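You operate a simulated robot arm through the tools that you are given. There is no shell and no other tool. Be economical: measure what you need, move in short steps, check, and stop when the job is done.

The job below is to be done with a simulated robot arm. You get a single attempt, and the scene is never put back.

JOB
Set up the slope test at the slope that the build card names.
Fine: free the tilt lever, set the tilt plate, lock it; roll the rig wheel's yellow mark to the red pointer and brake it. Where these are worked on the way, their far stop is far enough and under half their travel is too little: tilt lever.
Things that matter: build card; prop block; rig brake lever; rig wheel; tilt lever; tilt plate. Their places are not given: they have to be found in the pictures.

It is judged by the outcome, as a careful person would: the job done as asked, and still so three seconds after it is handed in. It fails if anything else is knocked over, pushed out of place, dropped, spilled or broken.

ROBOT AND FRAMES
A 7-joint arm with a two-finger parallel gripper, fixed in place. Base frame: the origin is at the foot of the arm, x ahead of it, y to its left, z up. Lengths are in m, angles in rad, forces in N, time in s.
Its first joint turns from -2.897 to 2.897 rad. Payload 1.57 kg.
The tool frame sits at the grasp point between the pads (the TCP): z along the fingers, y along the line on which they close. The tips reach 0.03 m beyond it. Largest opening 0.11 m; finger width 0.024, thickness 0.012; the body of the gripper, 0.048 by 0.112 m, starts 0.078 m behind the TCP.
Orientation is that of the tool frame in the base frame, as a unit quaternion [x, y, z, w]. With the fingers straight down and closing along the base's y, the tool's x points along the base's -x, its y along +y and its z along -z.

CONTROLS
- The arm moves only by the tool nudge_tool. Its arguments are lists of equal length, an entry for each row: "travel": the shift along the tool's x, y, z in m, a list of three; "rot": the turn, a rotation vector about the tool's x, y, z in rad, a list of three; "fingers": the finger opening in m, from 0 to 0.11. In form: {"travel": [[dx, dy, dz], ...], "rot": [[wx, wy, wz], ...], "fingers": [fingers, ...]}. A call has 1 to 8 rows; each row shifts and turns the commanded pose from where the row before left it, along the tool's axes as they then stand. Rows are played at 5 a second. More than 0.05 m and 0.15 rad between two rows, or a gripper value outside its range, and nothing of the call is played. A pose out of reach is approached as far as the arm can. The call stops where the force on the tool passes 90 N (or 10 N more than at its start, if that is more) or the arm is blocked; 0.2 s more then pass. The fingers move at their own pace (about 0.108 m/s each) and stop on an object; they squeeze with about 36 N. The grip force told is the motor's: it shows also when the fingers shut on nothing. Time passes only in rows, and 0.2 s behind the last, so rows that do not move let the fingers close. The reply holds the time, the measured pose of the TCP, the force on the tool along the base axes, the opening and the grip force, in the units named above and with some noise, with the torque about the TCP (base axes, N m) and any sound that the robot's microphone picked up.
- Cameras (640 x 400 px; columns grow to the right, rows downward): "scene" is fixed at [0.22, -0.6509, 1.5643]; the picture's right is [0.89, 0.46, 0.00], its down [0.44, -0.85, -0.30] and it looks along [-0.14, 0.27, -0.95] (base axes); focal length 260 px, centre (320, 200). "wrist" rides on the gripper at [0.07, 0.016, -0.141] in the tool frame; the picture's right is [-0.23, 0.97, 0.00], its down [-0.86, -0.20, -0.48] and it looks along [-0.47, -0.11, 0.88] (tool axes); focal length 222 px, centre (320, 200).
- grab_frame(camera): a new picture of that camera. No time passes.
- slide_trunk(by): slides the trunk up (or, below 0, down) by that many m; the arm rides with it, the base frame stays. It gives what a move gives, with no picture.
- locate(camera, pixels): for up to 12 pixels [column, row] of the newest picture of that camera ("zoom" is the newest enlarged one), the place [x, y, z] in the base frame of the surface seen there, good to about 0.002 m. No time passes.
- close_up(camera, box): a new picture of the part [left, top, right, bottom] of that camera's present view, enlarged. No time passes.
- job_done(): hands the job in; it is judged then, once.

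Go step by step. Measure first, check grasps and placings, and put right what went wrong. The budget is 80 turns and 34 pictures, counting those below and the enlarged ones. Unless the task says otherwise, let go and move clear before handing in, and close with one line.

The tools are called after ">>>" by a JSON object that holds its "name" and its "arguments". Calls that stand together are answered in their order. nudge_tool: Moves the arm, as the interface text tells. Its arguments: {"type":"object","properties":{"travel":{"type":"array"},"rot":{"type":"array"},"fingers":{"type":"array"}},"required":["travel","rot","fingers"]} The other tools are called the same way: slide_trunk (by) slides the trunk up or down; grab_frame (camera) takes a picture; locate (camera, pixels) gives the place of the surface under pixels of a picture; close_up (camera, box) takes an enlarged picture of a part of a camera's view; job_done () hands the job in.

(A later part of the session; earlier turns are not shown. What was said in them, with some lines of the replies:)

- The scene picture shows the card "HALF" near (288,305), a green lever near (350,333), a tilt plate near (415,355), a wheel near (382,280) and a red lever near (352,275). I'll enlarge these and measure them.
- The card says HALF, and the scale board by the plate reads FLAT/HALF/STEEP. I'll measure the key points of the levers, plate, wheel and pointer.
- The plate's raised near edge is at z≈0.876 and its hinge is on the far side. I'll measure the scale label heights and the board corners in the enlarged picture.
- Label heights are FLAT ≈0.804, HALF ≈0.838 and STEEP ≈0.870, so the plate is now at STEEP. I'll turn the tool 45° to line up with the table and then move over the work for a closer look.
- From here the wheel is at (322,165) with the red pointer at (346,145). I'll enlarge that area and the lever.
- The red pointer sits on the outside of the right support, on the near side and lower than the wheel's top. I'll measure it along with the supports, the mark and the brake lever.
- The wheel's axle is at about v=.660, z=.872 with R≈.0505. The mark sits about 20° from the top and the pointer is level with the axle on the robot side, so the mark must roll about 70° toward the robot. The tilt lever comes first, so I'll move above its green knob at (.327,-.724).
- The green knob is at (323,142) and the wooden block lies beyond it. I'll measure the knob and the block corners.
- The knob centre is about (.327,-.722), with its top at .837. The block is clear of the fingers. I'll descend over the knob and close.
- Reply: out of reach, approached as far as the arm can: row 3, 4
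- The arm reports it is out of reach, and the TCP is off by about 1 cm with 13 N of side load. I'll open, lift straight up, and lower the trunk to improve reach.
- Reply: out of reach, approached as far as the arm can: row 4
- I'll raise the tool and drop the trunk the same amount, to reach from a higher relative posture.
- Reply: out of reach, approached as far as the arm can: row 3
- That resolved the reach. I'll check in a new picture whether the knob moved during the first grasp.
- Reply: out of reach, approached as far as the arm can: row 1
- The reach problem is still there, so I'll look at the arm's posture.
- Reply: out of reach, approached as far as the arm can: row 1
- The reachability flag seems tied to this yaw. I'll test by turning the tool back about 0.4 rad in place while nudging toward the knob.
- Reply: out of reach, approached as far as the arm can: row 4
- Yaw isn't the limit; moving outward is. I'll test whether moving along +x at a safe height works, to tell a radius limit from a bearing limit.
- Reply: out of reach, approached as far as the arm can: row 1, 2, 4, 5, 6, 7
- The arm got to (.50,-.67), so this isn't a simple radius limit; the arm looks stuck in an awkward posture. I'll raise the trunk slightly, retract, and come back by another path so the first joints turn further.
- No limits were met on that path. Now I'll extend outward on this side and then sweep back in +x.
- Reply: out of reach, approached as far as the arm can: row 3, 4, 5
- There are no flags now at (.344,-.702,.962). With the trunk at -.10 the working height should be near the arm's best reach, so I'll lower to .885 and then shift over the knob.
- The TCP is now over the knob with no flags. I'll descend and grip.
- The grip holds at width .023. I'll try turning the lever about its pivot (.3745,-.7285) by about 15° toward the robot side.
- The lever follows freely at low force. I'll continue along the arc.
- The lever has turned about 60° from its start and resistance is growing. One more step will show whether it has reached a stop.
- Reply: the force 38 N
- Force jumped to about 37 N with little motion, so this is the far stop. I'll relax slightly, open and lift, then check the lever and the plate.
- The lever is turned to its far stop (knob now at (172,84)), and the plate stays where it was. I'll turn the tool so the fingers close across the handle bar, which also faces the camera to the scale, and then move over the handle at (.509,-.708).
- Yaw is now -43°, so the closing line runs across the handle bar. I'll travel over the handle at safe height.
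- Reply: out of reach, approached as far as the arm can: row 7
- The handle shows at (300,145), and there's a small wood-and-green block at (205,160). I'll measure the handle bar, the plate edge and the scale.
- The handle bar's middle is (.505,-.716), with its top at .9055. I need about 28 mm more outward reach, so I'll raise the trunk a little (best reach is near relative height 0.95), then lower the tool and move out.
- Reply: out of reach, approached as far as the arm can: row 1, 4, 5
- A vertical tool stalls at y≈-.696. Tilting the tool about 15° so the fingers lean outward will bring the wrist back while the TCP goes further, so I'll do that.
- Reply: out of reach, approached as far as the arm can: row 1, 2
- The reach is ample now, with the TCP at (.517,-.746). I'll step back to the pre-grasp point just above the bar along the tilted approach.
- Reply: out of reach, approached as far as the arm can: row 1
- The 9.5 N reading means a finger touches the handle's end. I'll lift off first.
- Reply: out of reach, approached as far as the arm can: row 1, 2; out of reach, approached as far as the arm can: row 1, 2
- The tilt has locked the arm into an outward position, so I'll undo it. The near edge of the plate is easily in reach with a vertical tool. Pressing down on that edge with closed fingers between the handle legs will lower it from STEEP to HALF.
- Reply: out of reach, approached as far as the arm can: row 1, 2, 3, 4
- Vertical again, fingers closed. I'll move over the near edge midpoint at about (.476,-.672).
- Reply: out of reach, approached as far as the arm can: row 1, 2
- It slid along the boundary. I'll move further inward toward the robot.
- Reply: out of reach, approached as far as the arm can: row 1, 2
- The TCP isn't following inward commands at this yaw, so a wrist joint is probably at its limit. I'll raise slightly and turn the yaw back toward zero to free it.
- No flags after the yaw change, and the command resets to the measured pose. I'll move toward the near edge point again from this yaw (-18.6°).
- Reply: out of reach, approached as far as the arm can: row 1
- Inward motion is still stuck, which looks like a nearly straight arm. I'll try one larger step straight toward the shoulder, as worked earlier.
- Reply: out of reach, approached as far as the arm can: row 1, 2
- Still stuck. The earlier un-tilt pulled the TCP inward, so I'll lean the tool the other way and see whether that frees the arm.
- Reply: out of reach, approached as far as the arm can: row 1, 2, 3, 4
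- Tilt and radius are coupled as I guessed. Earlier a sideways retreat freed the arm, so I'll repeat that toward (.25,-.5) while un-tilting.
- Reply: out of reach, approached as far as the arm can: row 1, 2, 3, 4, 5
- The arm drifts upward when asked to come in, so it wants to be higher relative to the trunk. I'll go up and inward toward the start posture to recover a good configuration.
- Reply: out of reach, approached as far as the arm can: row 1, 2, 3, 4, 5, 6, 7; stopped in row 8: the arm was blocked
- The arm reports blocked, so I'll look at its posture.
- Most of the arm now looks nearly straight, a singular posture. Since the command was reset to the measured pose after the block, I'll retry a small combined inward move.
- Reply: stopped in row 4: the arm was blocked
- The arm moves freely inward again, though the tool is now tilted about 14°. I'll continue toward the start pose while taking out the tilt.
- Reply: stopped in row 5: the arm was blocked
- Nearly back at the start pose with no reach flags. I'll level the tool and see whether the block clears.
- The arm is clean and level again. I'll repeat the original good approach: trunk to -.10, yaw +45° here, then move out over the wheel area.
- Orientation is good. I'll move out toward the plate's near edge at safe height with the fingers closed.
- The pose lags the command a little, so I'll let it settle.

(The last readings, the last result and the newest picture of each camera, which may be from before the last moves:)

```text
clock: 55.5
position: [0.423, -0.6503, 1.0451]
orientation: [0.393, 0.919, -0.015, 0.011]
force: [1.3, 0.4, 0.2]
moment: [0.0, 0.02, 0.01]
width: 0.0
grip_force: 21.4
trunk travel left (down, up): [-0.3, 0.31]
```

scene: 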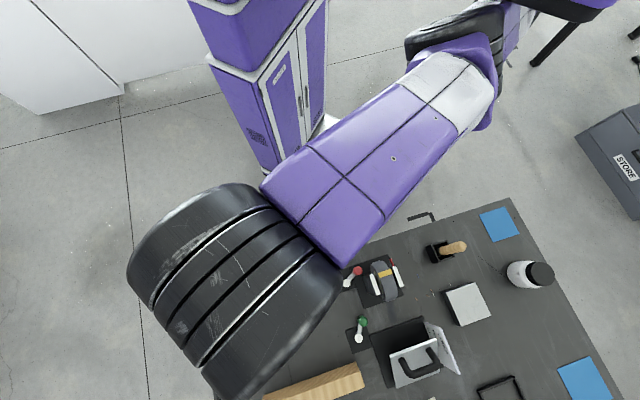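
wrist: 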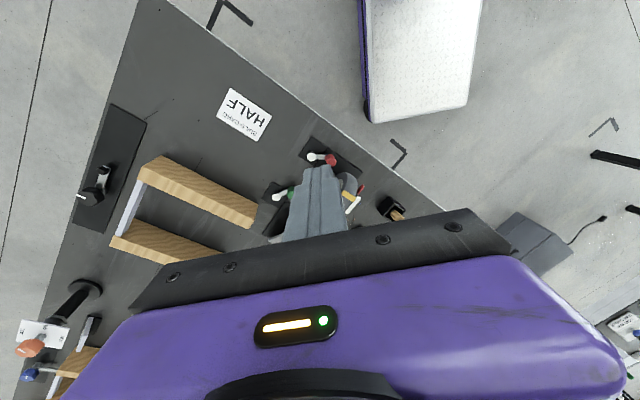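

There's a steady offset of about 2 cm and a 2° tilt, but I can work from the measured pose. I'll move to just above the edge.

>>> {"name": "nudge_tool", "arguments": {"travel": [[-0.0132, 0.0055, 0.025], [-0.0132, 0.0055, 0.025], [-0.0132, 0.0055, 0.025], [-0.0132, 0.0055, 0.025], [0, 0, 0]], "rot": [[0, 0, 0], [0, 0, 0], [0, 0, 0], [0, 0, 0], [0, 0, 0]], "fingers": [0, 0, 0, 0, 0]}}

>>> {"name": "grab_frame", "arguments": {"camera": "scene"}}

```text
clock: 56.7
position: [0.4754, -0.6762, 0.9464]
orientation: [0.393, 0.919, -0.015, 0.011]
force: [0.2, -0.3, -0.6]
moment: [0.01, 0.03, 0.01]
width: 0.0001
grip_force: 21.4
trunk travel left (down, up): [-0.3, 0.31]
```

```text
14 pictures are left
```

scene: 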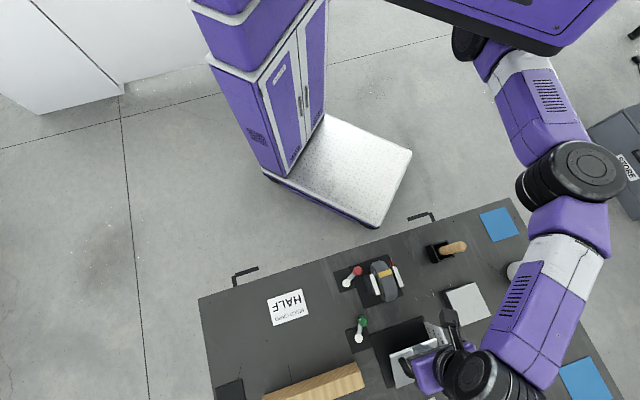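

The arm now has a good bent-elbow posture and no flags. The closed fingertips are above the near edge (v≈.814), so I'll descend to touch and begin pressing in small steps.

>>> {"name": "nudge_tool", "arguments": {"travel": [[0, 0, 0.02], [0, 0, 0.016], [0, 0, 0.008], [0.001, 0, 0.007], [0, 0, 0]], "rot": [[0, 0, 0], [0, 0, 0], [0, 0, 0], [0, 0, 0], [0, 0, 0]], "fingers": [0, 0, 0, 0, 0]}}

```text
clock: 57.9
position: [0.4781, -0.6799, 0.896]
orientation: [0.393, 0.919, -0.017, 0.011]
force: [-6.0, 0.3, 6.2]
moment: [0.08, 0.17, 0.08]
width: 0.0002
grip_force: 21.7
trunk travel left (down, up): [-0.3, 0.31]
```

The plate yields at about 8 N, with the tips at .866. I'll continue down another 1.6 cm, drifting slightly toward the robot.

>>> {"name": "nudge_tool", "arguments": {"travel": [[0.004, 0, 0.006], [0.003, 0, 0.006], [0.002, 0, 0.004], [0, 0, 0]], "rot": [[0, 0, 0], [0, 0, 0], [0, 0, 0], [0, 0, 0]], "fingers": [0, 0, 0, 0]}}

>>> {"name": "close_up", "arguments": {"camera": "wrist", "box": [240, 60, 400, 220]}}

```text
clock: 58.9
position: [0.4724, -0.6735, 0.8792]
orientation: [0.393, 0.919, -0.015, 0.012]
force: [-1.1, -0.2, 1.9]
moment: [0.02, 0.03, 0.03]
width: 0.0001
grip_force: 21.6
trunk travel left (down, up): [-0.3, 0.31]
```

```text
2.50 times, centred on (320, 140) of wrist
```

zoom: 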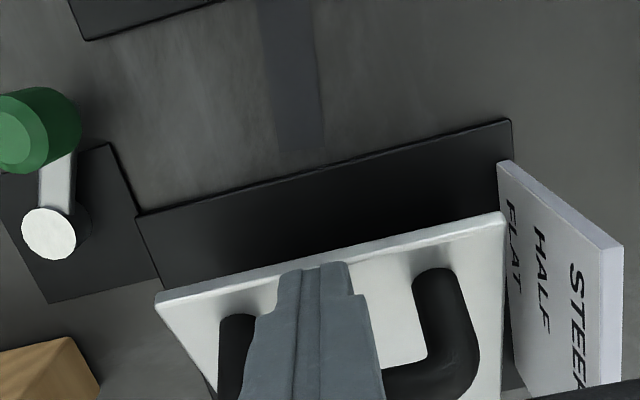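

The plate has come down and the scale is visible. I'll measure the edge and label heights.

>>> {"name": "locate", "arguments": {"camera": "zoom", "pixels": [[200, 292], [450, 228], [496, 217], [170, 297], [540, 270], [540, 240], [543, 315], [510, 215], [515, 265], [572, 290], [505, 165], [440, 300]]}}

```text
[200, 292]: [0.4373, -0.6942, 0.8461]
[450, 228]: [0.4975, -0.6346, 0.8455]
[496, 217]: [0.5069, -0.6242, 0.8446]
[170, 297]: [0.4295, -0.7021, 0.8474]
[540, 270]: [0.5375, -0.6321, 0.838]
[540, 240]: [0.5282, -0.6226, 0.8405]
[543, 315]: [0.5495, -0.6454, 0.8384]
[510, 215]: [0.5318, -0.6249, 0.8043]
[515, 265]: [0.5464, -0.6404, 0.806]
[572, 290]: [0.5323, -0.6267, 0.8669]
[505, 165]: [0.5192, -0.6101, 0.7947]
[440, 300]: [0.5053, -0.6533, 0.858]
```

The edge top is at .846 (edge centre ≈.841) against HALF at .839, and it has moved 31 mm from STEEP, matching the label spacing. The contact force is only 2 N, so the plate holds. I'll lift off and go over the green knob at (.3675,-.690).

>>> {"name": "nudge_tool", "arguments": {"travel": [[0, 0, -0.03], [0, 0, -0.03], [0.012, -0.012, -0.01], [0.016, -0.02, 0], [0.016, -0.02, 0], [0.016, -0.0355, 0], [0, 0, 0]], "rot": [[0, 0, 0], [0, 0, 0], [0, 0, 0], [0, 0, 0], [0, 0, 0], [0, 0, 0], [0, 0, 0]], "fingers": [0, 0, 0.02, 0.04, 0.06, 0.06, 0.06]}}

```text
clock: 60.5
position: [0.3666, -0.6873, 0.9479]
orientation: [0.394, 0.919, -0.016, 0.011]
force: [0.0, 0.5, 0.3]
moment: [-0.01, 0.01, -0.01]
width: 0.06
grip_force: 0.0
trunk travel left (down, up): [-0.3, 0.31]
```

Right above the knob. I'll descend and grip it.

>>> {"name": "nudge_tool", "arguments": {"travel": [[0, 0, 0.035], [0, 0, 0.035], [0, 0, 0.03], [0, 0, 0], [0, 0, 0], [0, 0, 0]], "rot": [[0, 0, 0], [0, 0, 0], [0, 0, 0], [0, 0, 0], [0, 0, 0], [0, 0, 0]], "fingers": [0.06, 0.06, 0.06, 0.02, 0.01, 0.01]}}

```text
clock: 61.9
position: [0.3674, -0.6897, 0.8488]
orientation: [0.394, 0.919, -0.015, 0.011]
force: [1.2, 3.8, 0.9]
moment: [0.39, -0.33, 0.06]
width: 0.023
grip_force: 35.2
trunk travel left (down, up): [-0.3, 0.31]
```

Gripped. I'll swing the lever back along the arc to its original (locked) end.

>>> {"name": "nudge_tool", "arguments": {"travel": [[0.006, -0.013, 0], [0.0017, -0.0142, 0], [-0.0028, -0.014, 0], [-0.007, -0.0126, 0], [0, 0, 0]], "rot": [[0, 0, 0], [0, 0, 0], [0, 0, 0], [0, 0, 0], [0, 0, 0]], "fingers": [0.01, 0.01, 0.01, 0.01, 0.01]}}

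```text
clock: 63.1
position: [0.3312, -0.7269, 0.8481]
orientation: [0.393, 0.919, -0.013, 0.012]
force: [9.6, 27.2, 7.6]
moment: [0.81, -0.62, 0.23]
width: 0.0227
grip_force: 35.4
trunk travel left (down, up): [-0.3, 0.31]
```

There's a firm 27 N reaction at y=-.727, so the lever is back at its locked stop. I'll relax, open, lift and move toward the robot, then check.

>>> {"name": "nudge_tool", "arguments": {"travel": [[0.002, 0.003, 0], [0, 0, 0], [0, 0, 0], [0, 0, -0.04], [0, 0, -0.045], [0.04, 0.0, 0], [0.04, 0, 0], [0.02, 0, 0]], "rot": [[0, 0, 0], [0, 0, 0], [0, 0, 0], [0, 0, 0], [0, 0, 0], [0, 0, 0], [0, 0, 0], [0, 0, 0]], "fingers": [0.01, 0.06, 0.06, 0.06, 0.06, 0.06, 0.06, 0.06]}}

>>> {"name": "close_up", "arguments": {"camera": "scene", "box": [320, 300, 480, 400]}}

>>> {"name": "locate", "arguments": {"camera": "zoom", "pixels": [[98, 118], [155, 152], [290, 200], [450, 150], [370, 175], [340, 182]]}}

```text
clock: 64.9
position: [0.2606, -0.6493, 0.9324]
orientation: [0.392, 0.92, -0.016, 0.012]
force: [0.3, 0.3, 0.6]
moment: [-0.06, 0.03, -0.01]
width: 0.0598
grip_force: 0.1
trunk travel left (down, up): [-0.3, 0.31]
```

```text
4.00 times, centred on (400, 350) of scene
```

zoom: 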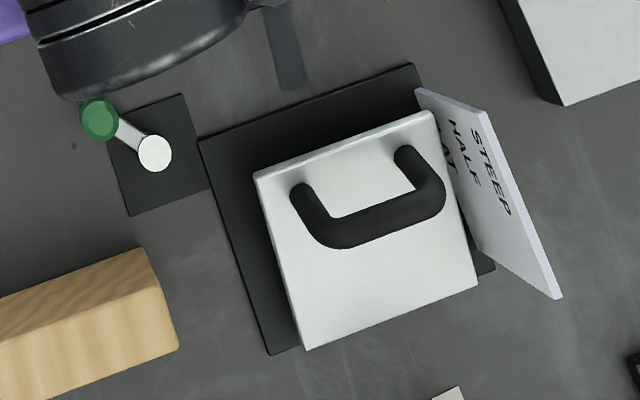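

```text
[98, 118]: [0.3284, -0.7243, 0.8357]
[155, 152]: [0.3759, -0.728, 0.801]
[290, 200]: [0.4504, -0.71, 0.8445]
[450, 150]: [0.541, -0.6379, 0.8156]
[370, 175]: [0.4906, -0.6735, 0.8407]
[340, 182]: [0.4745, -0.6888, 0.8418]
```

The lever is back where it started and the plate is holding. I'll check the plate's slope with more surface points.

>>> {"name": "locate", "arguments": {"camera": "zoom", "pixels": [[305, 340], [470, 285], [390, 305], [380, 270], [450, 250], [300, 280], [265, 178], [425, 116], [345, 147], [330, 165], [290, 230], [450, 220]]}}

```text
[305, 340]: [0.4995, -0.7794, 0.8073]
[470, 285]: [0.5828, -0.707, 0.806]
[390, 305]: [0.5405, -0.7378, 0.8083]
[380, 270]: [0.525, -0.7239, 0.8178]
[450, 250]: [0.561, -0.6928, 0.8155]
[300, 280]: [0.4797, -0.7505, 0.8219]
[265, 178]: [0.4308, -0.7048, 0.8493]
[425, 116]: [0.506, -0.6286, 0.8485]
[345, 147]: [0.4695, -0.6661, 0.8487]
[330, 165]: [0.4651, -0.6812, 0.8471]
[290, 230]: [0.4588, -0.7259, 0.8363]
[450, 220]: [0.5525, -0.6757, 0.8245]
```

The surface points fit a slope of about 22°. STEEP was about 38–39° and the HALF mark corresponds to about 19°, so the plate is roughly 3° (5 mm at the edge) too high. I'll unlock again to correct this precisely: grip the knob and swing it to the free stop.

>>> {"name": "nudge_tool", "arguments": {"travel": [[-0.0333, -0.0005, 0], [-0.0333, -0.0005, 0], [-0.0333, -0.0004, 0], [0, 0, 0.028], [0, 0, 0.028], [0, 0, 0.028], [0, 0, 0], [0, 0, 0]], "rot": [[0, 0, 0], [0, 0, 0], [0, 0, 0], [0, 0, 0], [0, 0, 0], [0, 0, 0], [0, 0, 0], [0, 0, 0]], "fingers": [0.06, 0.06, 0.06, 0.06, 0.06, 0.06, 0.01, 0.01]}}

>>> {"name": "nudge_tool", "arguments": {"travel": [[0, 0, 0], [0.007, 0.0126, 0], [0.0028, 0.014, 0], [-0.0017, 0.0142, 0], [-0.006, 0.013, 0], [-0.003, 0.003, 0], [0, 0, 0]], "rot": [[0, 0, 0], [0, 0, 0], [0, 0, 0], [0, 0, 0], [0, 0, 0], [0, 0, 0], [0, 0, 0]], "fingers": [0.01, 0.01, 0.01, 0.01, 0.01, 0.01, 0.01]}}

```text
clock: 66.7
position: [0.3326, -0.7265, 0.8515]
orientation: [0.392, 0.92, -0.013, 0.012]
force: [10.6, 20.9, 1.1]
moment: [1.13, -0.18, 0.23]
width: 0.0225
grip_force: 35.4
trunk travel left (down, up): [-0.3, 0.31]
```

```text
clock: 68.3
position: [0.3695, -0.6891, 0.8516]
orientation: [0.394, 0.919, -0.016, 0.011]
force: [-16.6, -2.1, 6.7]
moment: [-0.13, -0.12, 0.14]
width: 0.023
grip_force: 35.3
trunk travel left (down, up): [-0.3, 0.31]
```

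At the free stop. Now I'll release, lift, move over the edge and press about 5 mm lower than before (TCP z≈.8735).

>>> {"name": "nudge_tool", "arguments": {"travel": [[0.002, -0.002, 0], [0, 0, 0], [0, 0, -0.043], [0, 0, -0.042], [-0.0193, 0.0285, 0], [-0.0193, 0.0285, 0], [-0.0193, 0.0285, 0], [0, 0, 0]], "rot": [[0, 0, 0], [0, 0, 0], [0, 0, 0], [0, 0, 0], [0, 0, 0], [0, 0, 0], [0, 0, 0], [0, 0, 0]], "fingers": [0.04, 0.06, 0.06, 0.06, 0.04, 0.0, 0.0, 0.0]}}

>>> {"name": "nudge_tool", "arguments": {"travel": [[0, 0, 0.03], [0, 0, 0.02], [0, 0, 0.006], [0.001, 0, 0.005], [0, 0, 0.002], [0, 0, 0]], "rot": [[0, 0, 0], [0, 0, 0], [0, 0, 0], [0, 0, 0], [0, 0, 0], [0, 0, 0]], "fingers": [0, 0, 0, 0, 0, 0]}}

```text
clock: 70.1
position: [0.4691, -0.6686, 0.9346]
orientation: [0.393, 0.919, -0.015, 0.013]
force: [0.5, -0.2, -0.1]
moment: [-0.01, 0.0, -0.01]
width: 0.0
grip_force: 21.5
trunk travel left (down, up): [-0.3, 0.31]
```

```text
clock: 71.5
position: [0.4688, -0.6698, 0.8727]
orientation: [0.393, 0.919, -0.015, 0.011]
force: [-4.0, 1.3, 3.5]
moment: [0.11, 0.14, 0.04]
width: 0.0
grip_force: 21.5
trunk travel left (down, up): [-0.3, 0.31]
```

The tips are at .8427. I'll check the edge with the wrist camera before lifting.

>>> {"name": "close_up", "arguments": {"camera": "wrist", "box": [240, 60, 400, 220]}}

>>> {"name": "locate", "arguments": {"camera": "zoom", "pixels": [[200, 292], [440, 230], [480, 222], [180, 300], [230, 290], [420, 240], [460, 240], [480, 240], [470, 250], [200, 310], [540, 300], [220, 320]]}}

```text
2.50 times, centred on (320, 140) of wrist
```

zoom: 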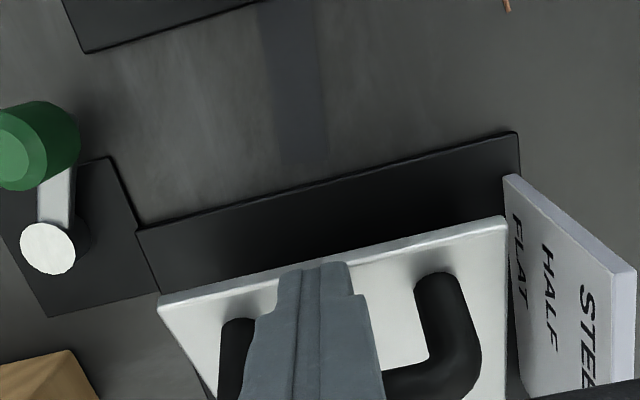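

```text
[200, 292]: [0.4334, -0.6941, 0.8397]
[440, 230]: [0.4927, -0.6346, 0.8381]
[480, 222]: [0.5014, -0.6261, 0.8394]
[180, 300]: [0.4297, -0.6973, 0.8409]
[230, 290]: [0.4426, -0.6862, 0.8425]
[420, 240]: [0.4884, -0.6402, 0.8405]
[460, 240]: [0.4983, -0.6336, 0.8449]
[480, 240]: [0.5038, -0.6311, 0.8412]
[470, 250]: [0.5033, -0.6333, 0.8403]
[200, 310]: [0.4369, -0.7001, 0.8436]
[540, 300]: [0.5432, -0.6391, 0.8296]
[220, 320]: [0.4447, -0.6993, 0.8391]
```

The edge top is now about .841, which is around 18.5–19° and at HALF. I'll lift, go to the knob, grip it and swing it back to the locked stop.

>>> {"name": "nudge_tool", "arguments": {"travel": [[0, 0, -0.032], [0, 0, -0.032], [0.0183, -0.0287, 0], [0.0183, -0.0287, 0], [0.0183, -0.0288, 0], [0, 0, 0]], "rot": [[0, 0, 0], [0, 0, 0], [0, 0, 0], [0, 0, 0], [0, 0, 0], [0, 0, 0]], "fingers": [0, 0, 0.04, 0.06, 0.06, 0.06]}}

>>> {"name": "nudge_tool", "arguments": {"travel": [[0, 0, 0.03], [0, 0, 0.03], [0, 0, 0.026], [0, 0, 0], [0, 0, 0], [0, 0, 0]], "rot": [[0, 0, 0], [0, 0, 0], [0, 0, 0], [0, 0, 0], [0, 0, 0], [0, 0, 0]], "fingers": [0.06, 0.06, 0.06, 0.02, 0.01, 0.01]}}

>>> {"name": "nudge_tool", "arguments": {"travel": [[0.006, -0.013, 0], [0.0017, -0.0142, 0], [-0.0028, -0.014, 0], [-0.007, -0.0126, 0], [0, 0, 0]], "rot": [[0, 0, 0], [0, 0, 0], [0, 0, 0], [0, 0, 0], [0, 0, 0]], "fingers": [0.01, 0.01, 0.01, 0.01, 0.01]}}

```text
clock: 72.9
position: [0.3688, -0.6882, 0.9353]
orientation: [0.394, 0.919, -0.015, 0.012]
force: [-0.3, -0.1, -0.7]
moment: [0.0, 0.01, -0.04]
width: 0.0602
grip_force: 0.0
trunk travel left (down, up): [-0.3, 0.31]
```

```text
clock: 74.3
position: [0.3696, -0.6902, 0.8496]
orientation: [0.393, 0.919, -0.015, 0.012]
force: [-1.7, -2.7, -0.3]
moment: [0.22, -0.31, 0.13]
width: 0.0231
grip_force: 35.3
trunk travel left (down, up): [-0.3, 0.31]
```

```text
clock: 75.5
position: [0.3336, -0.7266, 0.8481]
orientation: [0.392, 0.92, -0.013, 0.011]
force: [7.7, 24.8, -0.9]
moment: [0.63, -0.67, 0.26]
width: 0.0231
grip_force: 35.4
trunk travel left (down, up): [-0.3, 0.31]
```

The lever is locked again against its stop. I'll release, rise, level the tool and move above the wheel's robot-side rim at (.3305,-.542).

>>> {"name": "nudge_tool", "arguments": {"travel": [[0.002, 0.003, 0], [0, 0, 0], [0, 0, -0.045], [0, 0, -0.045], [0, 0, -0.045]], "rot": [[0, 0, 0], [0, 0, 0], [0, 0, 0], [0, 0, 0], [-0.019, 0.032, 0]], "fingers": [0.03, 0.06, 0.06, 0.06, 0.06]}}

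>>> {"name": "nudge_tool", "arguments": {"travel": [[0.0271, 0.025, 0], [0.0271, 0.025, 0], [0.0271, 0.025, 0], [0.0271, 0.025, 0], [0.0271, 0.025, 0], [0, 0, 0]], "rot": [[0, 0, 0], [0, 0, 0], [0, 0, 0], [0, 0, 0], [0, 0, 0], [0, 0, 0]], "fingers": [0.05, 0.045, 0.045, 0.045, 0.045, 0.045]}}

>>> {"name": "grab_frame", "arguments": {"camera": "wrist"}}

```text
clock: 76.7
position: [0.3316, -0.7137, 0.9868]
orientation: [0.393, 0.92, 0.0, 0.0]
force: [-0.1, -0.8, -0.1]
moment: [0.0, 0.01, -0.03]
width: 0.0599
grip_force: 0.1
out of reach, approached as far as the arm can: row 5
trunk travel left (down, up): [-0.3, 0.31]
```

```text
clock: 78.1
position: [0.3298, -0.5322, 0.9837]
orientation: [0.393, 0.92, 0.0, 0.0]
force: [-0.4, -0.4, -0.2]
moment: [0.03, 0.02, 0.0]
width: 0.0452
grip_force: 0.1
trunk travel left (down, up): [-0.3, 0.31]
```

```text
10 pictures are left
```

wrist: 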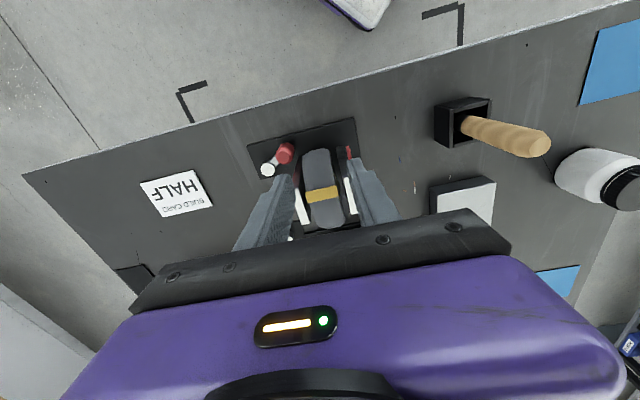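

I'm above the wheel, about 7 mm off in each direction. I'll correct, descend with the fingers at .042 straddling the rim, and close.

>>> {"name": "nudge_tool", "arguments": {"travel": [[-0.0075, -0.006, 0], [0, 0, 0.03], [0, 0, 0.03], [0, 0, 0.018], [0, 0, 0], [0, 0, 0], [0, 0, 0]], "rot": [[0, 0, 0], [0, 0, 0], [0, 0, 0], [0, 0, 0], [0, 0, 0], [0, 0, 0], [0, 0, 0]], "fingers": [0.042, 0.042, 0.042, 0.042, 0.042, 0.02, 0.02]}}

```text
clock: 79.7
position: [0.3289, -0.5405, 0.9065]
orientation: [0.393, 0.92, -0.001, 0.0]
force: [-6.2, -10.0, -4.7]
moment: [-0.38, 0.51, 0.38]
width: 0.0321
grip_force: 40.5
trunk travel left (down, up): [-0.3, 0.31]
```

Gripped the wheel at width .032. Now I'll draw it downward 30 mm on the robot side.

>>> {"name": "nudge_tool", "arguments": {"travel": [[0, 0, 0.008], [0, 0, 0.008], [0, 0, 0.008], [0, 0, 0.006], [0, 0, 0]], "rot": [[0, 0, 0], [0, 0, 0], [0, 0, 0], [0, 0, 0], [0, 0, 0]], "fingers": [0.02, 0.02, 0.02, 0.02, 0.02]}}

>>> {"name": "close_up", "arguments": {"camera": "wrist", "box": [240, 60, 400, 220]}}

>>> {"name": "locate", "arguments": {"camera": "zoom", "pixels": [[320, 200], [320, 230], [320, 260], [320, 280], [320, 170], [320, 300]]}}

```text
clock: 80.3
position: [0.3287, -0.5401, 0.9051]
orientation: [0.394, 0.919, -0.004, 0.005]
force: [-4.2, 22.8, 39.5]
moment: [0.22, -1.88, 1.32]
width: 0.0319
grip_force: 40.8
trunk travel left (down, up): [-0.3, 0.31]
stopped in row 2: the force on the tool passed its limit at 102 N (the readings are from after the stop); the commanded pose is now the measured one
```

```text
2.50 times, centred on (320, 140) of wrist
```

zoom: 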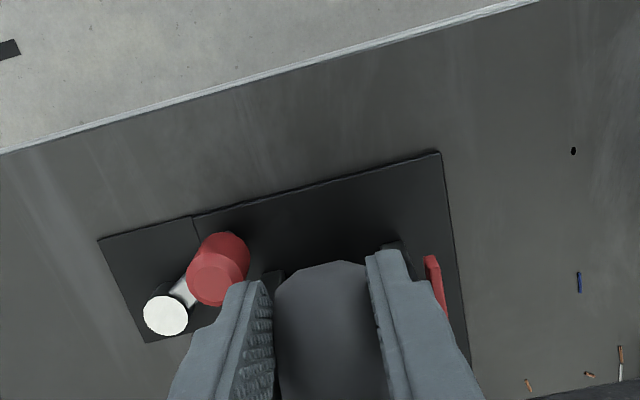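

```text
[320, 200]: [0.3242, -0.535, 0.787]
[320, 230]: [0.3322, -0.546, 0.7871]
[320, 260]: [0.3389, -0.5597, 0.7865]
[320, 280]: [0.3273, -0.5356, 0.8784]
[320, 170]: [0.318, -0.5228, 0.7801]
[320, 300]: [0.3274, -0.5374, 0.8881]
```

The downstroke hit over 100 N at once, so either a fingertip is on something or the wheel is held. I'll measure the dark parts next to the fingertips.

>>> {"name": "locate", "arguments": {"camera": "zoom", "pixels": [[272, 274], [280, 272], [390, 247], [400, 243], [432, 262], [440, 300], [262, 290], [380, 260], [330, 268], [216, 265], [283, 290], [444, 315]]}}

```text
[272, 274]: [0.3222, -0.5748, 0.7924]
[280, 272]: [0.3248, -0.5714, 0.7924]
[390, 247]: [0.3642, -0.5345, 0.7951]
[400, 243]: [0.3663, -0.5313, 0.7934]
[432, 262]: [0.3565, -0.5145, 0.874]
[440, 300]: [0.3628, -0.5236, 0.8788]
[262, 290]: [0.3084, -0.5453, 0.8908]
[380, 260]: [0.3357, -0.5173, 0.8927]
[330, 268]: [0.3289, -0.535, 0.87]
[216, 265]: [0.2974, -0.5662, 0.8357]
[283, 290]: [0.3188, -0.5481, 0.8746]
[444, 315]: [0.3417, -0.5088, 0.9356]
```

The supports are vertical at v≈.635 and clear of the fingers, so the wheel itself resisted. I'll test gently with small steps to see whether it yields.

>>> {"name": "nudge_tool", "arguments": {"travel": [[0, 0, 0.001], [0, 0, 0.002], [0, 0, 0.002], [0, 0, 0]], "rot": [[0, 0, 0], [0, 0, 0], [0, 0, 0], [0, 0, 0]], "fingers": [0.02, 0.02, 0.02, 0.02]}}

```text
clock: 81.3
position: [0.3299, -0.5396, 0.896]
orientation: [0.394, 0.919, -0.004, 0.004]
force: [-4.5, 29.3, 29.8]
moment: [0.09, -1.12, 0.39]
width: 0.032
grip_force: 41.2
trunk travel left (down, up): [-0.3, 0.31]
```

The tool moved about 9 mm down and the force fell to 30 N, so the wheel turns, and the sideways load comes from not following its curve. I'll continue in small steps while easing toward the robot.

>>> {"name": "nudge_tool", "arguments": {"travel": [[0.003, 0.001, 0.002], [0.001, 0.001, 0.003], [0.001, 0, 0.003], [0, 0, 0.003], [0, 0, 0.003], [0, 0, 0.003], [0, 0, 0.003], [0, 0, 0]], "rot": [[0, 0, 0], [0, 0, 0], [0, 0, 0], [0, 0, 0], [0, 0, 0], [0, 0, 0], [0, 0, 0], [0, 0, 0]], "fingers": [0.02, 0.02, 0.02, 0.02, 0.02, 0.02, 0.02, 0.02]}}

```text
clock: 83.1
position: [0.3259, -0.5382, 0.8785]
orientation: [0.395, 0.919, -0.007, 0.004]
force: [-14.4, 1.2, 32.3]
moment: [0.0, -2.1, -0.2]
width: 0.0324
grip_force: 40.4
trunk travel left (down, up): [-0.3, 0.31]
```

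The stroke is done (z .878). I'll open, lift, and see how far the mark rolled.

>>> {"name": "nudge_tool", "arguments": {"travel": [[0, 0, 0], [0, 0, 0], [0, 0, -0.04], [0, 0, -0.04]], "rot": [[0, 0, 0], [0, 0, 0], [0, 0, 0], [0, 0, 0]], "fingers": [0.042, 0.042, 0.042, 0.042]}}

>>> {"name": "close_up", "arguments": {"camera": "wrist", "box": [240, 60, 400, 220]}}

>>> {"name": "locate", "arguments": {"camera": "zoom", "pixels": [[320, 260], [325, 280], [328, 300], [330, 320], [332, 340], [335, 360], [320, 245]]}}

```text
clock: 84.1
position: [0.326, -0.5368, 0.9569]
orientation: [0.393, 0.92, -0.004, 0.004]
force: [0.6, 0.8, 0.1]
moment: [0.03, 0.0, -0.01]
width: 0.0423
grip_force: 0.1
trunk travel left (down, up): [-0.3, 0.31]
```

```text
2.50 times, centred on (320, 140) of wrist
```

zoom: 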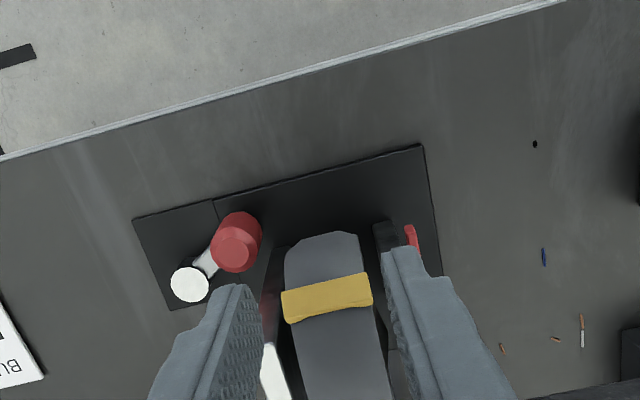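

```text
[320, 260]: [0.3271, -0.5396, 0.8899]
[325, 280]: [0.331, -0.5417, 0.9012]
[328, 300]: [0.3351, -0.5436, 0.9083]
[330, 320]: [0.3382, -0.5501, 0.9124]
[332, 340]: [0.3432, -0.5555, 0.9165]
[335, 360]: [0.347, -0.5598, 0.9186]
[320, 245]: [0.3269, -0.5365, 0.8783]
```

The mark rolled to about 47° from the top, with 43° left. I'll repeat the stroke with a bit more travel.

>>> {"name": "nudge_tool", "arguments": {"travel": [[-0.002, 0, 0.03], [0, 0, 0.024], [0, 0, 0], [0, 0, 0], [0, 0, 0]], "rot": [[0, 0, 0], [0, 0, 0], [0, 0, 0], [0, 0, 0], [0, 0, 0]], "fingers": [0.042, 0.042, 0.042, 0.02, 0.02]}}

>>> {"name": "nudge_tool", "arguments": {"travel": [[0.001, 0, 0.002], [0.001, 0, 0.003], [0.001, 0, 0.004], [0.001, 0, 0.004], [0.001, 0, 0.004], [0, 0, 0.004], [0, 0, 0.004], [0, 0, 0.004]], "rot": [[0, 0, 0], [0, 0, 0], [0, 0, 0], [0, 0, 0], [0, 0, 0], [0, 0, 0], [0, 0, 0], [0, 0, 0]], "fingers": [0.02, 0.02, 0.02, 0.02, 0.02, 0.02, 0.02, 0.02]}}

>>> {"name": "nudge_tool", "arguments": {"travel": [[0, 0, 0], [0, 0, 0], [0, 0, -0.045], [0, 0, -0.04], [0, 0, 0]], "rot": [[0, 0, 0], [0, 0, 0], [0, 0, 0], [0, 0, 0], [0, 0, 0]], "fingers": [0.042, 0.042, 0.042, 0.042, 0.042]}}

>>> {"name": "close_up", "arguments": {"camera": "wrist", "box": [240, 60, 400, 220]}}

```text
clock: 85.3
position: [0.3283, -0.5395, 0.901]
orientation: [0.394, 0.919, -0.004, 0.004]
force: [-3.1, -2.8, -2.4]
moment: [0.13, 0.02, 0.24]
width: 0.0318
grip_force: 41.0
trunk travel left (down, up): [-0.3, 0.31]
```

```text
clock: 87.1
position: [0.3235, -0.5342, 0.8757]
orientation: [0.394, 0.919, -0.004, 0.002]
force: [-14.1, 3.1, 11.0]
moment: [0.39, -1.14, 0.16]
width: 0.032
grip_force: 40.5
trunk travel left (down, up): [-0.3, 0.31]
```

```text
clock: 88.3
position: [0.3232, -0.533, 0.9587]
orientation: [0.394, 0.919, -0.004, 0.004]
force: [-0.1, -0.1, -0.3]
moment: [-0.05, -0.01, -0.01]
width: 0.0422
grip_force: 0.0
trunk travel left (down, up): [-0.3, 0.31]
```

```text
2.50 times, centred on (320, 140) of wrist
```

zoom: 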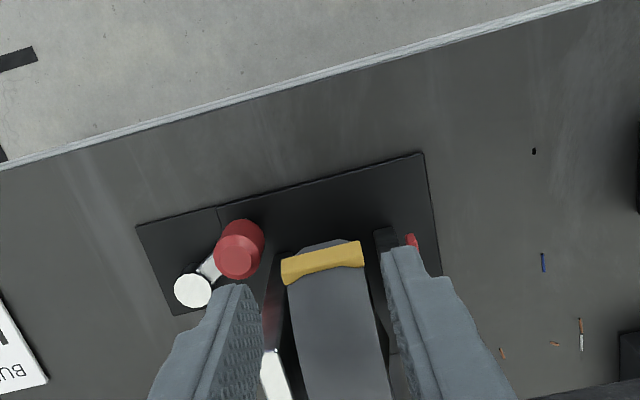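

>>> {"name": "locate", "arguments": {"camera": "zoom", "pixels": [[322, 254], [322, 262], [322, 272], [300, 268], [350, 254], [325, 243], [412, 240], [322, 285]]}}

```text
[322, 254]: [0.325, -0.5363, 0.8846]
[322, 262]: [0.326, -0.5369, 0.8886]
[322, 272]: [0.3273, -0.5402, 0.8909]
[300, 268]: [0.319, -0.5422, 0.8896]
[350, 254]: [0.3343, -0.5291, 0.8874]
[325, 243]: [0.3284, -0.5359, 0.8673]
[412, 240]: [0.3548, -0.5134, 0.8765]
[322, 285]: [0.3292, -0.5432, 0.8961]
```

The mark is now at about 72° (centre z≈.888) and the pointer is at z≈.873, so about 17° remain. One shorter stroke of about 17 mm should finish it.

>>> {"name": "nudge_tool", "arguments": {"travel": [[-0.006, 0, 0.03], [0, 0, 0.028], [0, 0, 0], [0, 0, 0], [0, 0, 0]], "rot": [[0, 0, 0], [0, 0, 0], [0, 0, 0], [0, 0, 0], [0, 0, 0]], "fingers": [0.042, 0.042, 0.042, 0.02, 0.02]}}

>>> {"name": "nudge_tool", "arguments": {"travel": [[0.001, 0, 0.002], [0.001, 0, 0.003], [0.001, 0, 0.004], [0.0005, 0, 0.004], [0, 0, 0.004], [0, 0, 0.002], [0, 0, 0]], "rot": [[0, 0, 0], [0, 0, 0], [0, 0, 0], [0, 0, 0], [0, 0, 0], [0, 0, 0], [0, 0, 0]], "fingers": [0.02, 0.02, 0.02, 0.02, 0.02, 0.02, 0.02]}}

>>> {"name": "nudge_tool", "arguments": {"travel": [[0, 0, 0], [0, 0, 0], [0, 0, -0.045], [0, 0, -0.045], [0.04, 0, -0.01], [0.03, 0, -0.01], [0, 0, 0]], "rot": [[0, 0, 0], [0, 0, 0], [0, 0, 0], [0, 0, 0], [0, 0, 0], [0, 0, 0], [0, 0, 0]], "fingers": [0.042, 0.042, 0.042, 0.042, 0.042, 0.042, 0.042]}}

>>> {"name": "close_up", "arguments": {"camera": "wrist", "box": [240, 120, 400, 220]}}

```text
clock: 89.5
position: [0.3273, -0.5402, 0.899]
orientation: [0.393, 0.919, -0.005, 0.004]
force: [-3.0, -3.7, -3.1]
moment: [0.2, -0.09, 0.38]
width: 0.0317
grip_force: 39.9
trunk travel left (down, up): [-0.3, 0.31]
```

```text
clock: 91.1
position: [0.3249, -0.5363, 0.8835]
orientation: [0.394, 0.919, -0.005, 0.003]
force: [-6.2, -2.6, 32.6]
moment: [-0.2, -1.96, -0.23]
width: 0.032
grip_force: 40.3
trunk travel left (down, up): [-0.3, 0.31]
```

```text
clock: 92.7
position: [0.2785, -0.484, 0.9915]
orientation: [0.393, 0.92, -0.005, 0.003]
force: [-0.4, -0.5, -0.8]
moment: [0.01, 0.02, 0.0]
width: 0.042
grip_force: 0.1
trunk travel left (down, up): [-0.3, 0.31]
```

```text
4.00 times, centred on (320, 170) of wrist
```

zoom: 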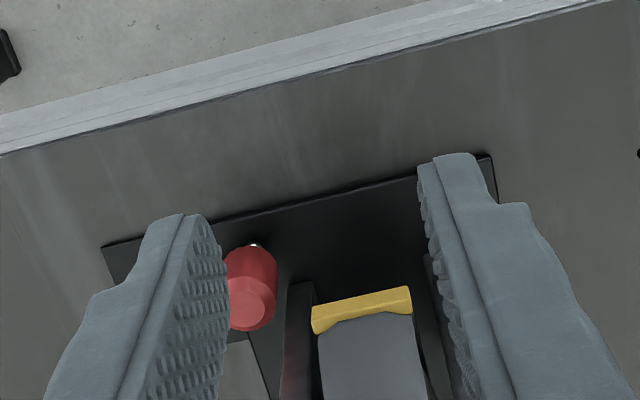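

The mark now sits at the near edge of the wheel. I'll measure it.

>>> {"name": "locate", "arguments": {"camera": "zoom", "pixels": [[355, 300], [355, 307], [355, 314], [325, 310], [400, 293], [400, 303], [355, 325], [340, 302]]}}

```text
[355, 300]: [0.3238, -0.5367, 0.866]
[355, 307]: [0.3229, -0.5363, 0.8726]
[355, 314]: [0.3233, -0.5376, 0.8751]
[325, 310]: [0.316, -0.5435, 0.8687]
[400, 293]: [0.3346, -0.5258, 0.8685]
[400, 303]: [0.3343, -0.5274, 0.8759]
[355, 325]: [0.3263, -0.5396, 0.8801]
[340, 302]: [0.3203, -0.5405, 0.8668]
```

The mark's centre is at z≈.872, level with the axle and the pointer. Next is the brake. The lever can only swing away from the wheel, so I'll place closed fingers just behind its red knob (far side) and check the position before descending.

>>> {"name": "nudge_tool", "arguments": {"travel": [[-0.0355, -0.0184, 0], [-0.0355, -0.0184, 0], [-0.036, -0.0184, 0], [0, 0, 0.03], [0, 0, 0]], "rot": [[0, 0, 0], [0, 0, 0], [0, 0, 0], [0, 0, 0], [0, 0, 0]], "fingers": [0, 0, 0, 0, 0]}}

```text
clock: 93.9
position: [0.3141, -0.6022, 0.9619]
orientation: [0.394, 0.919, -0.004, 0.004]
force: [-0.8, -0.8, -1.0]
moment: [0.01, 0.01, 0.0]
width: 0.0002
grip_force: 21.3
trunk travel left (down, up): [-0.3, 0.31]
```

Positioned at v=.648, u=-.204, behind the knob and clear of the support. I'll descend and push the knob toward the robot.

>>> {"name": "nudge_tool", "arguments": {"travel": [[0, 0, 0.04], [0, 0, 0.04], [0, 0, 0.03], [0, 0, 0]], "rot": [[0, 0, 0], [0, 0, 0], [0, 0, 0], [0, 0, 0]], "fingers": [0, 0, 0, 0]}}

>>> {"name": "nudge_tool", "arguments": {"travel": [[0.006, 0, 0], [0.006, 0, 0], [0.006, 0, 0], [0.005, 0, 0], [0.005, 0, 0], [0.004, 0, 0], [0, 0, 0]], "rot": [[0, 0, 0], [0, 0, 0], [0, 0, 0], [0, 0, 0], [0, 0, 0], [0, 0, 0], [0, 0, 0]], "fingers": [0, 0, 0, 0, 0, 0, 0]}}

```text
clock: 94.9
position: [0.3131, -0.6028, 0.8506]
orientation: [0.394, 0.919, -0.005, 0.004]
force: [0.3, -0.1, -0.1]
moment: [-0.02, 0.0, -0.01]
width: 0.0
grip_force: 21.7
trunk travel left (down, up): [-0.3, 0.31]
```

```text
clock: 96.5
position: [0.2938, -0.5852, 0.8512]
orientation: [0.392, 0.92, -0.009, 0.007]
force: [8.1, -50.3, -9.7]
moment: [-1.16, -0.28, 0.58]
width: 0.0
grip_force: 21.2
trunk travel left (down, up): [-0.3, 0.31]
```

The push met 50 N after the knob moved about 15 mm. I'll look at the lever.

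>>> {"name": "close_up", "arguments": {"camera": "wrist", "box": [240, 60, 400, 220]}}

>>> {"name": "locate", "arguments": {"camera": "zoom", "pixels": [[280, 230], [300, 240], [320, 230], [320, 210], [300, 210], [260, 240], [320, 250], [340, 230]]}}

```text
2.50 times, centred on (320, 140) of wrist
```

zoom: 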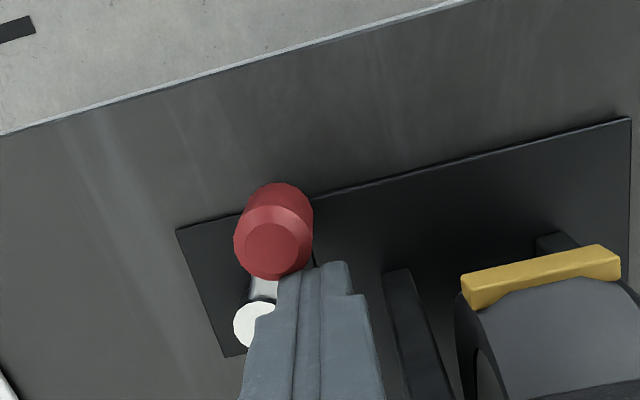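

```text
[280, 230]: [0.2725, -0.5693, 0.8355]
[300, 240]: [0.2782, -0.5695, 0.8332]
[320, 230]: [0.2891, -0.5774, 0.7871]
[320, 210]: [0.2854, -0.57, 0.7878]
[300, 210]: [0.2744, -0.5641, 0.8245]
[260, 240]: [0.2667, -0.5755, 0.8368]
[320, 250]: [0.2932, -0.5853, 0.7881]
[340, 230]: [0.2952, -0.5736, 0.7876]
```

The knob swung about 32° and is now clear of the wheel at (.2725,-.5725). I'll regrip it from above and pull it to the end stop.

>>> {"name": "nudge_tool", "arguments": {"travel": [[-0.004, 0, 0], [0, 0, -0.05], [0.014, -0.0033, 0], [0.0139, -0.0033, 0], [0, 0, 0.025], [0, 0, 0.025], [0, 0, 0], [0, 0, 0]], "rot": [[0, 0, 0], [0, 0, 0], [0, 0, 0], [0, 0, 0], [0, 0, 0], [0, 0, 0], [0, 0, 0], [0, 0, 0]], "fingers": [0, 0, 0.05, 0.05, 0.05, 0.05, 0.01, 0.01]}}

>>> {"name": "nudge_tool", "arguments": {"travel": [[0, 0, 0], [0.0041, -0.0129, 0], [0.0002, -0.014, 0], [0, 0, 0]], "rot": [[0, 0, 0], [0, 0, 0], [0, 0, 0], [0, 0, 0]], "fingers": [0.01, 0.01, 0.01, 0.01]}}

```text
clock: 98.3
position: [0.27, -0.5668, 0.8518]
orientation: [0.394, 0.919, -0.004, 0.004]
force: [-0.1, -2.9, 0.6]
moment: [-0.07, -0.09, -0.02]
width: 0.0224
grip_force: 35.2
trunk travel left (down, up): [-0.3, 0.31]
```

```text
clock: 99.3
position: [0.2447, -0.58, 0.8521]
orientation: [0.395, 0.919, -0.004, 0.001]
force: [-13.7, 20.5, 3.1]
moment: [0.55, 0.36, 0.32]
width: 0.0228
grip_force: 35.5
trunk travel left (down, up): [-0.3, 0.31]
```

It keeps moving at modest force. I'll push a bit further along the arc to find the stop.

>>> {"name": "nudge_tool", "arguments": {"travel": [[-0.003, -0.006, 0], [-0.003, -0.006, 0], [0, 0, 0]], "rot": [[0, 0, 0], [0, 0, 0], [0, 0, 0]], "fingers": [0.01, 0.01, 0.01]}}

```text
clock: 100.1
position: [0.245, -0.5912, 0.8527]
orientation: [0.393, 0.92, 0.003, 0.004]
force: [13.7, 50.7, 1.2]
moment: [1.21, -0.16, 0.54]
width: 0.0232
grip_force: 36.0
trunk travel left (down, up): [-0.3, 0.31]
5 turns are left
```

A 52 N reaction with little motion means the brake is at its far stop. I'll relax, open, lift away and check everything.

>>> {"name": "nudge_tool", "arguments": {"travel": [[0.002, 0.004, 0], [0, 0, 0], [0, 0, 0], [0, 0, -0.045], [0, 0, -0.045], [0.04, 0, -0.02], [0.04, 0, -0.02], [0.03, 0, -0.02]], "rot": [[0, 0, 0], [0, 0, 0], [0, 0, 0], [0, 0, 0], [0, 0, 0], [0, 0, 0], [0, 0, 0], [0, 0, 0]], "fingers": [0.01, 0.05, 0.05, 0.05, 0.05, 0.05, 0.05, 0.05]}}

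>>> {"name": "close_up", "arguments": {"camera": "scene", "box": [320, 230, 480, 330]}}

>>> {"name": "close_up", "arguments": {"camera": "scene", "box": [320, 300, 480, 400]}}

>>> {"name": "locate", "arguments": {"camera": "zoom", "pixels": [[98, 118], [265, 182], [425, 120], [345, 151], [390, 305], [380, 270], [305, 340], [290, 230], [470, 285], [335, 168]]}}

>>> {"name": "close_up", "arguments": {"camera": "wrist", "box": [240, 100, 400, 200]}}

```text
clock: 101.9
position: [0.1695, -0.5092, 1.0015]
orientation: [0.393, 0.919, -0.005, 0.003]
force: [0.0, 0.6, -0.5]
moment: [0.02, 0.04, 0.01]
width: 0.0502
grip_force: 0.0
trunk travel left (down, up): [-0.3, 0.31]
```

```text
4.00 times, centred on (400, 280) of scene
```

zoom: 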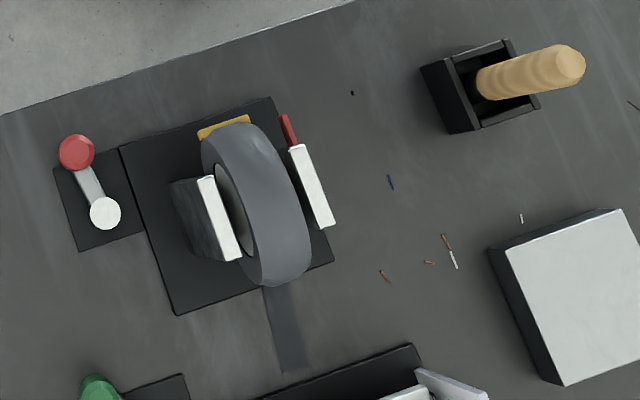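

```text
4.00 times, centred on (400, 350) of scene
```

zoom: 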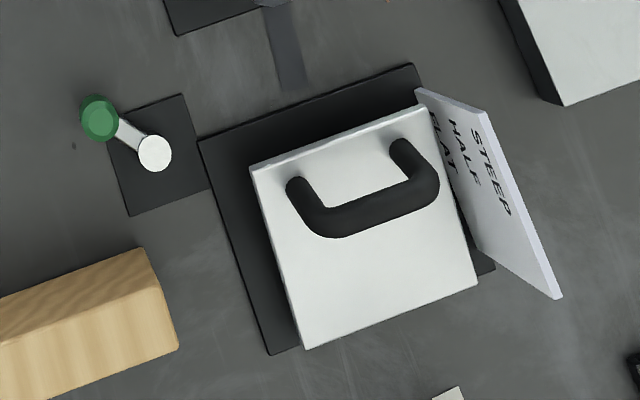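

```text
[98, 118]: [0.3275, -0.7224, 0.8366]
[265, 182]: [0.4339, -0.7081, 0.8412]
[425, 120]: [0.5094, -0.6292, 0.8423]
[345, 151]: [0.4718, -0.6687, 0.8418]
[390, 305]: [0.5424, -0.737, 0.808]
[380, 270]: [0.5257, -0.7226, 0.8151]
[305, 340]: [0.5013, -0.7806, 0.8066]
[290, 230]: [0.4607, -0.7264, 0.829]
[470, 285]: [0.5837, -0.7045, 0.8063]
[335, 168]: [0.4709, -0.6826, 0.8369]
```

```text
4.00 times, centred on (320, 150) of wrist
4 turns are left
```

zoom: 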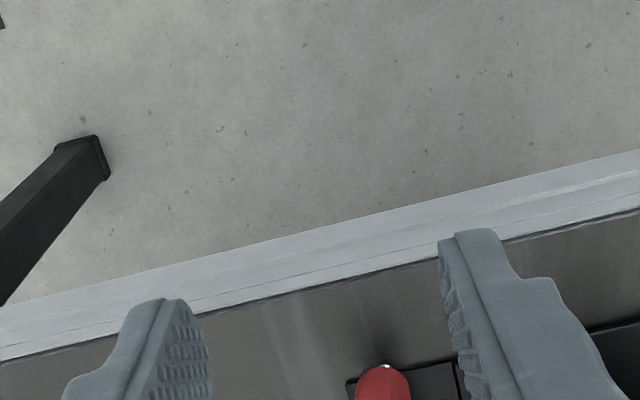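

The final check is good: the plate's slope is about 19° with its edge at HALF, and the green lever is back at its locked stop. The yellow mark is level with the red pointer, the brake lever has swung about 65° to its stop, and nothing else has moved. I'm handing in.

>>> {"name": "job_done", "arguments": {}}

```text
The job is handed in.
```

I set the slope test to HALF, as the build card says: the tilt plate is at about 19° and locked, and the wheel's yellow mark is at the red pointer with the brake on. The arm is clear, nothing else moved in the pictures, and the result of the judging hasn't come back.
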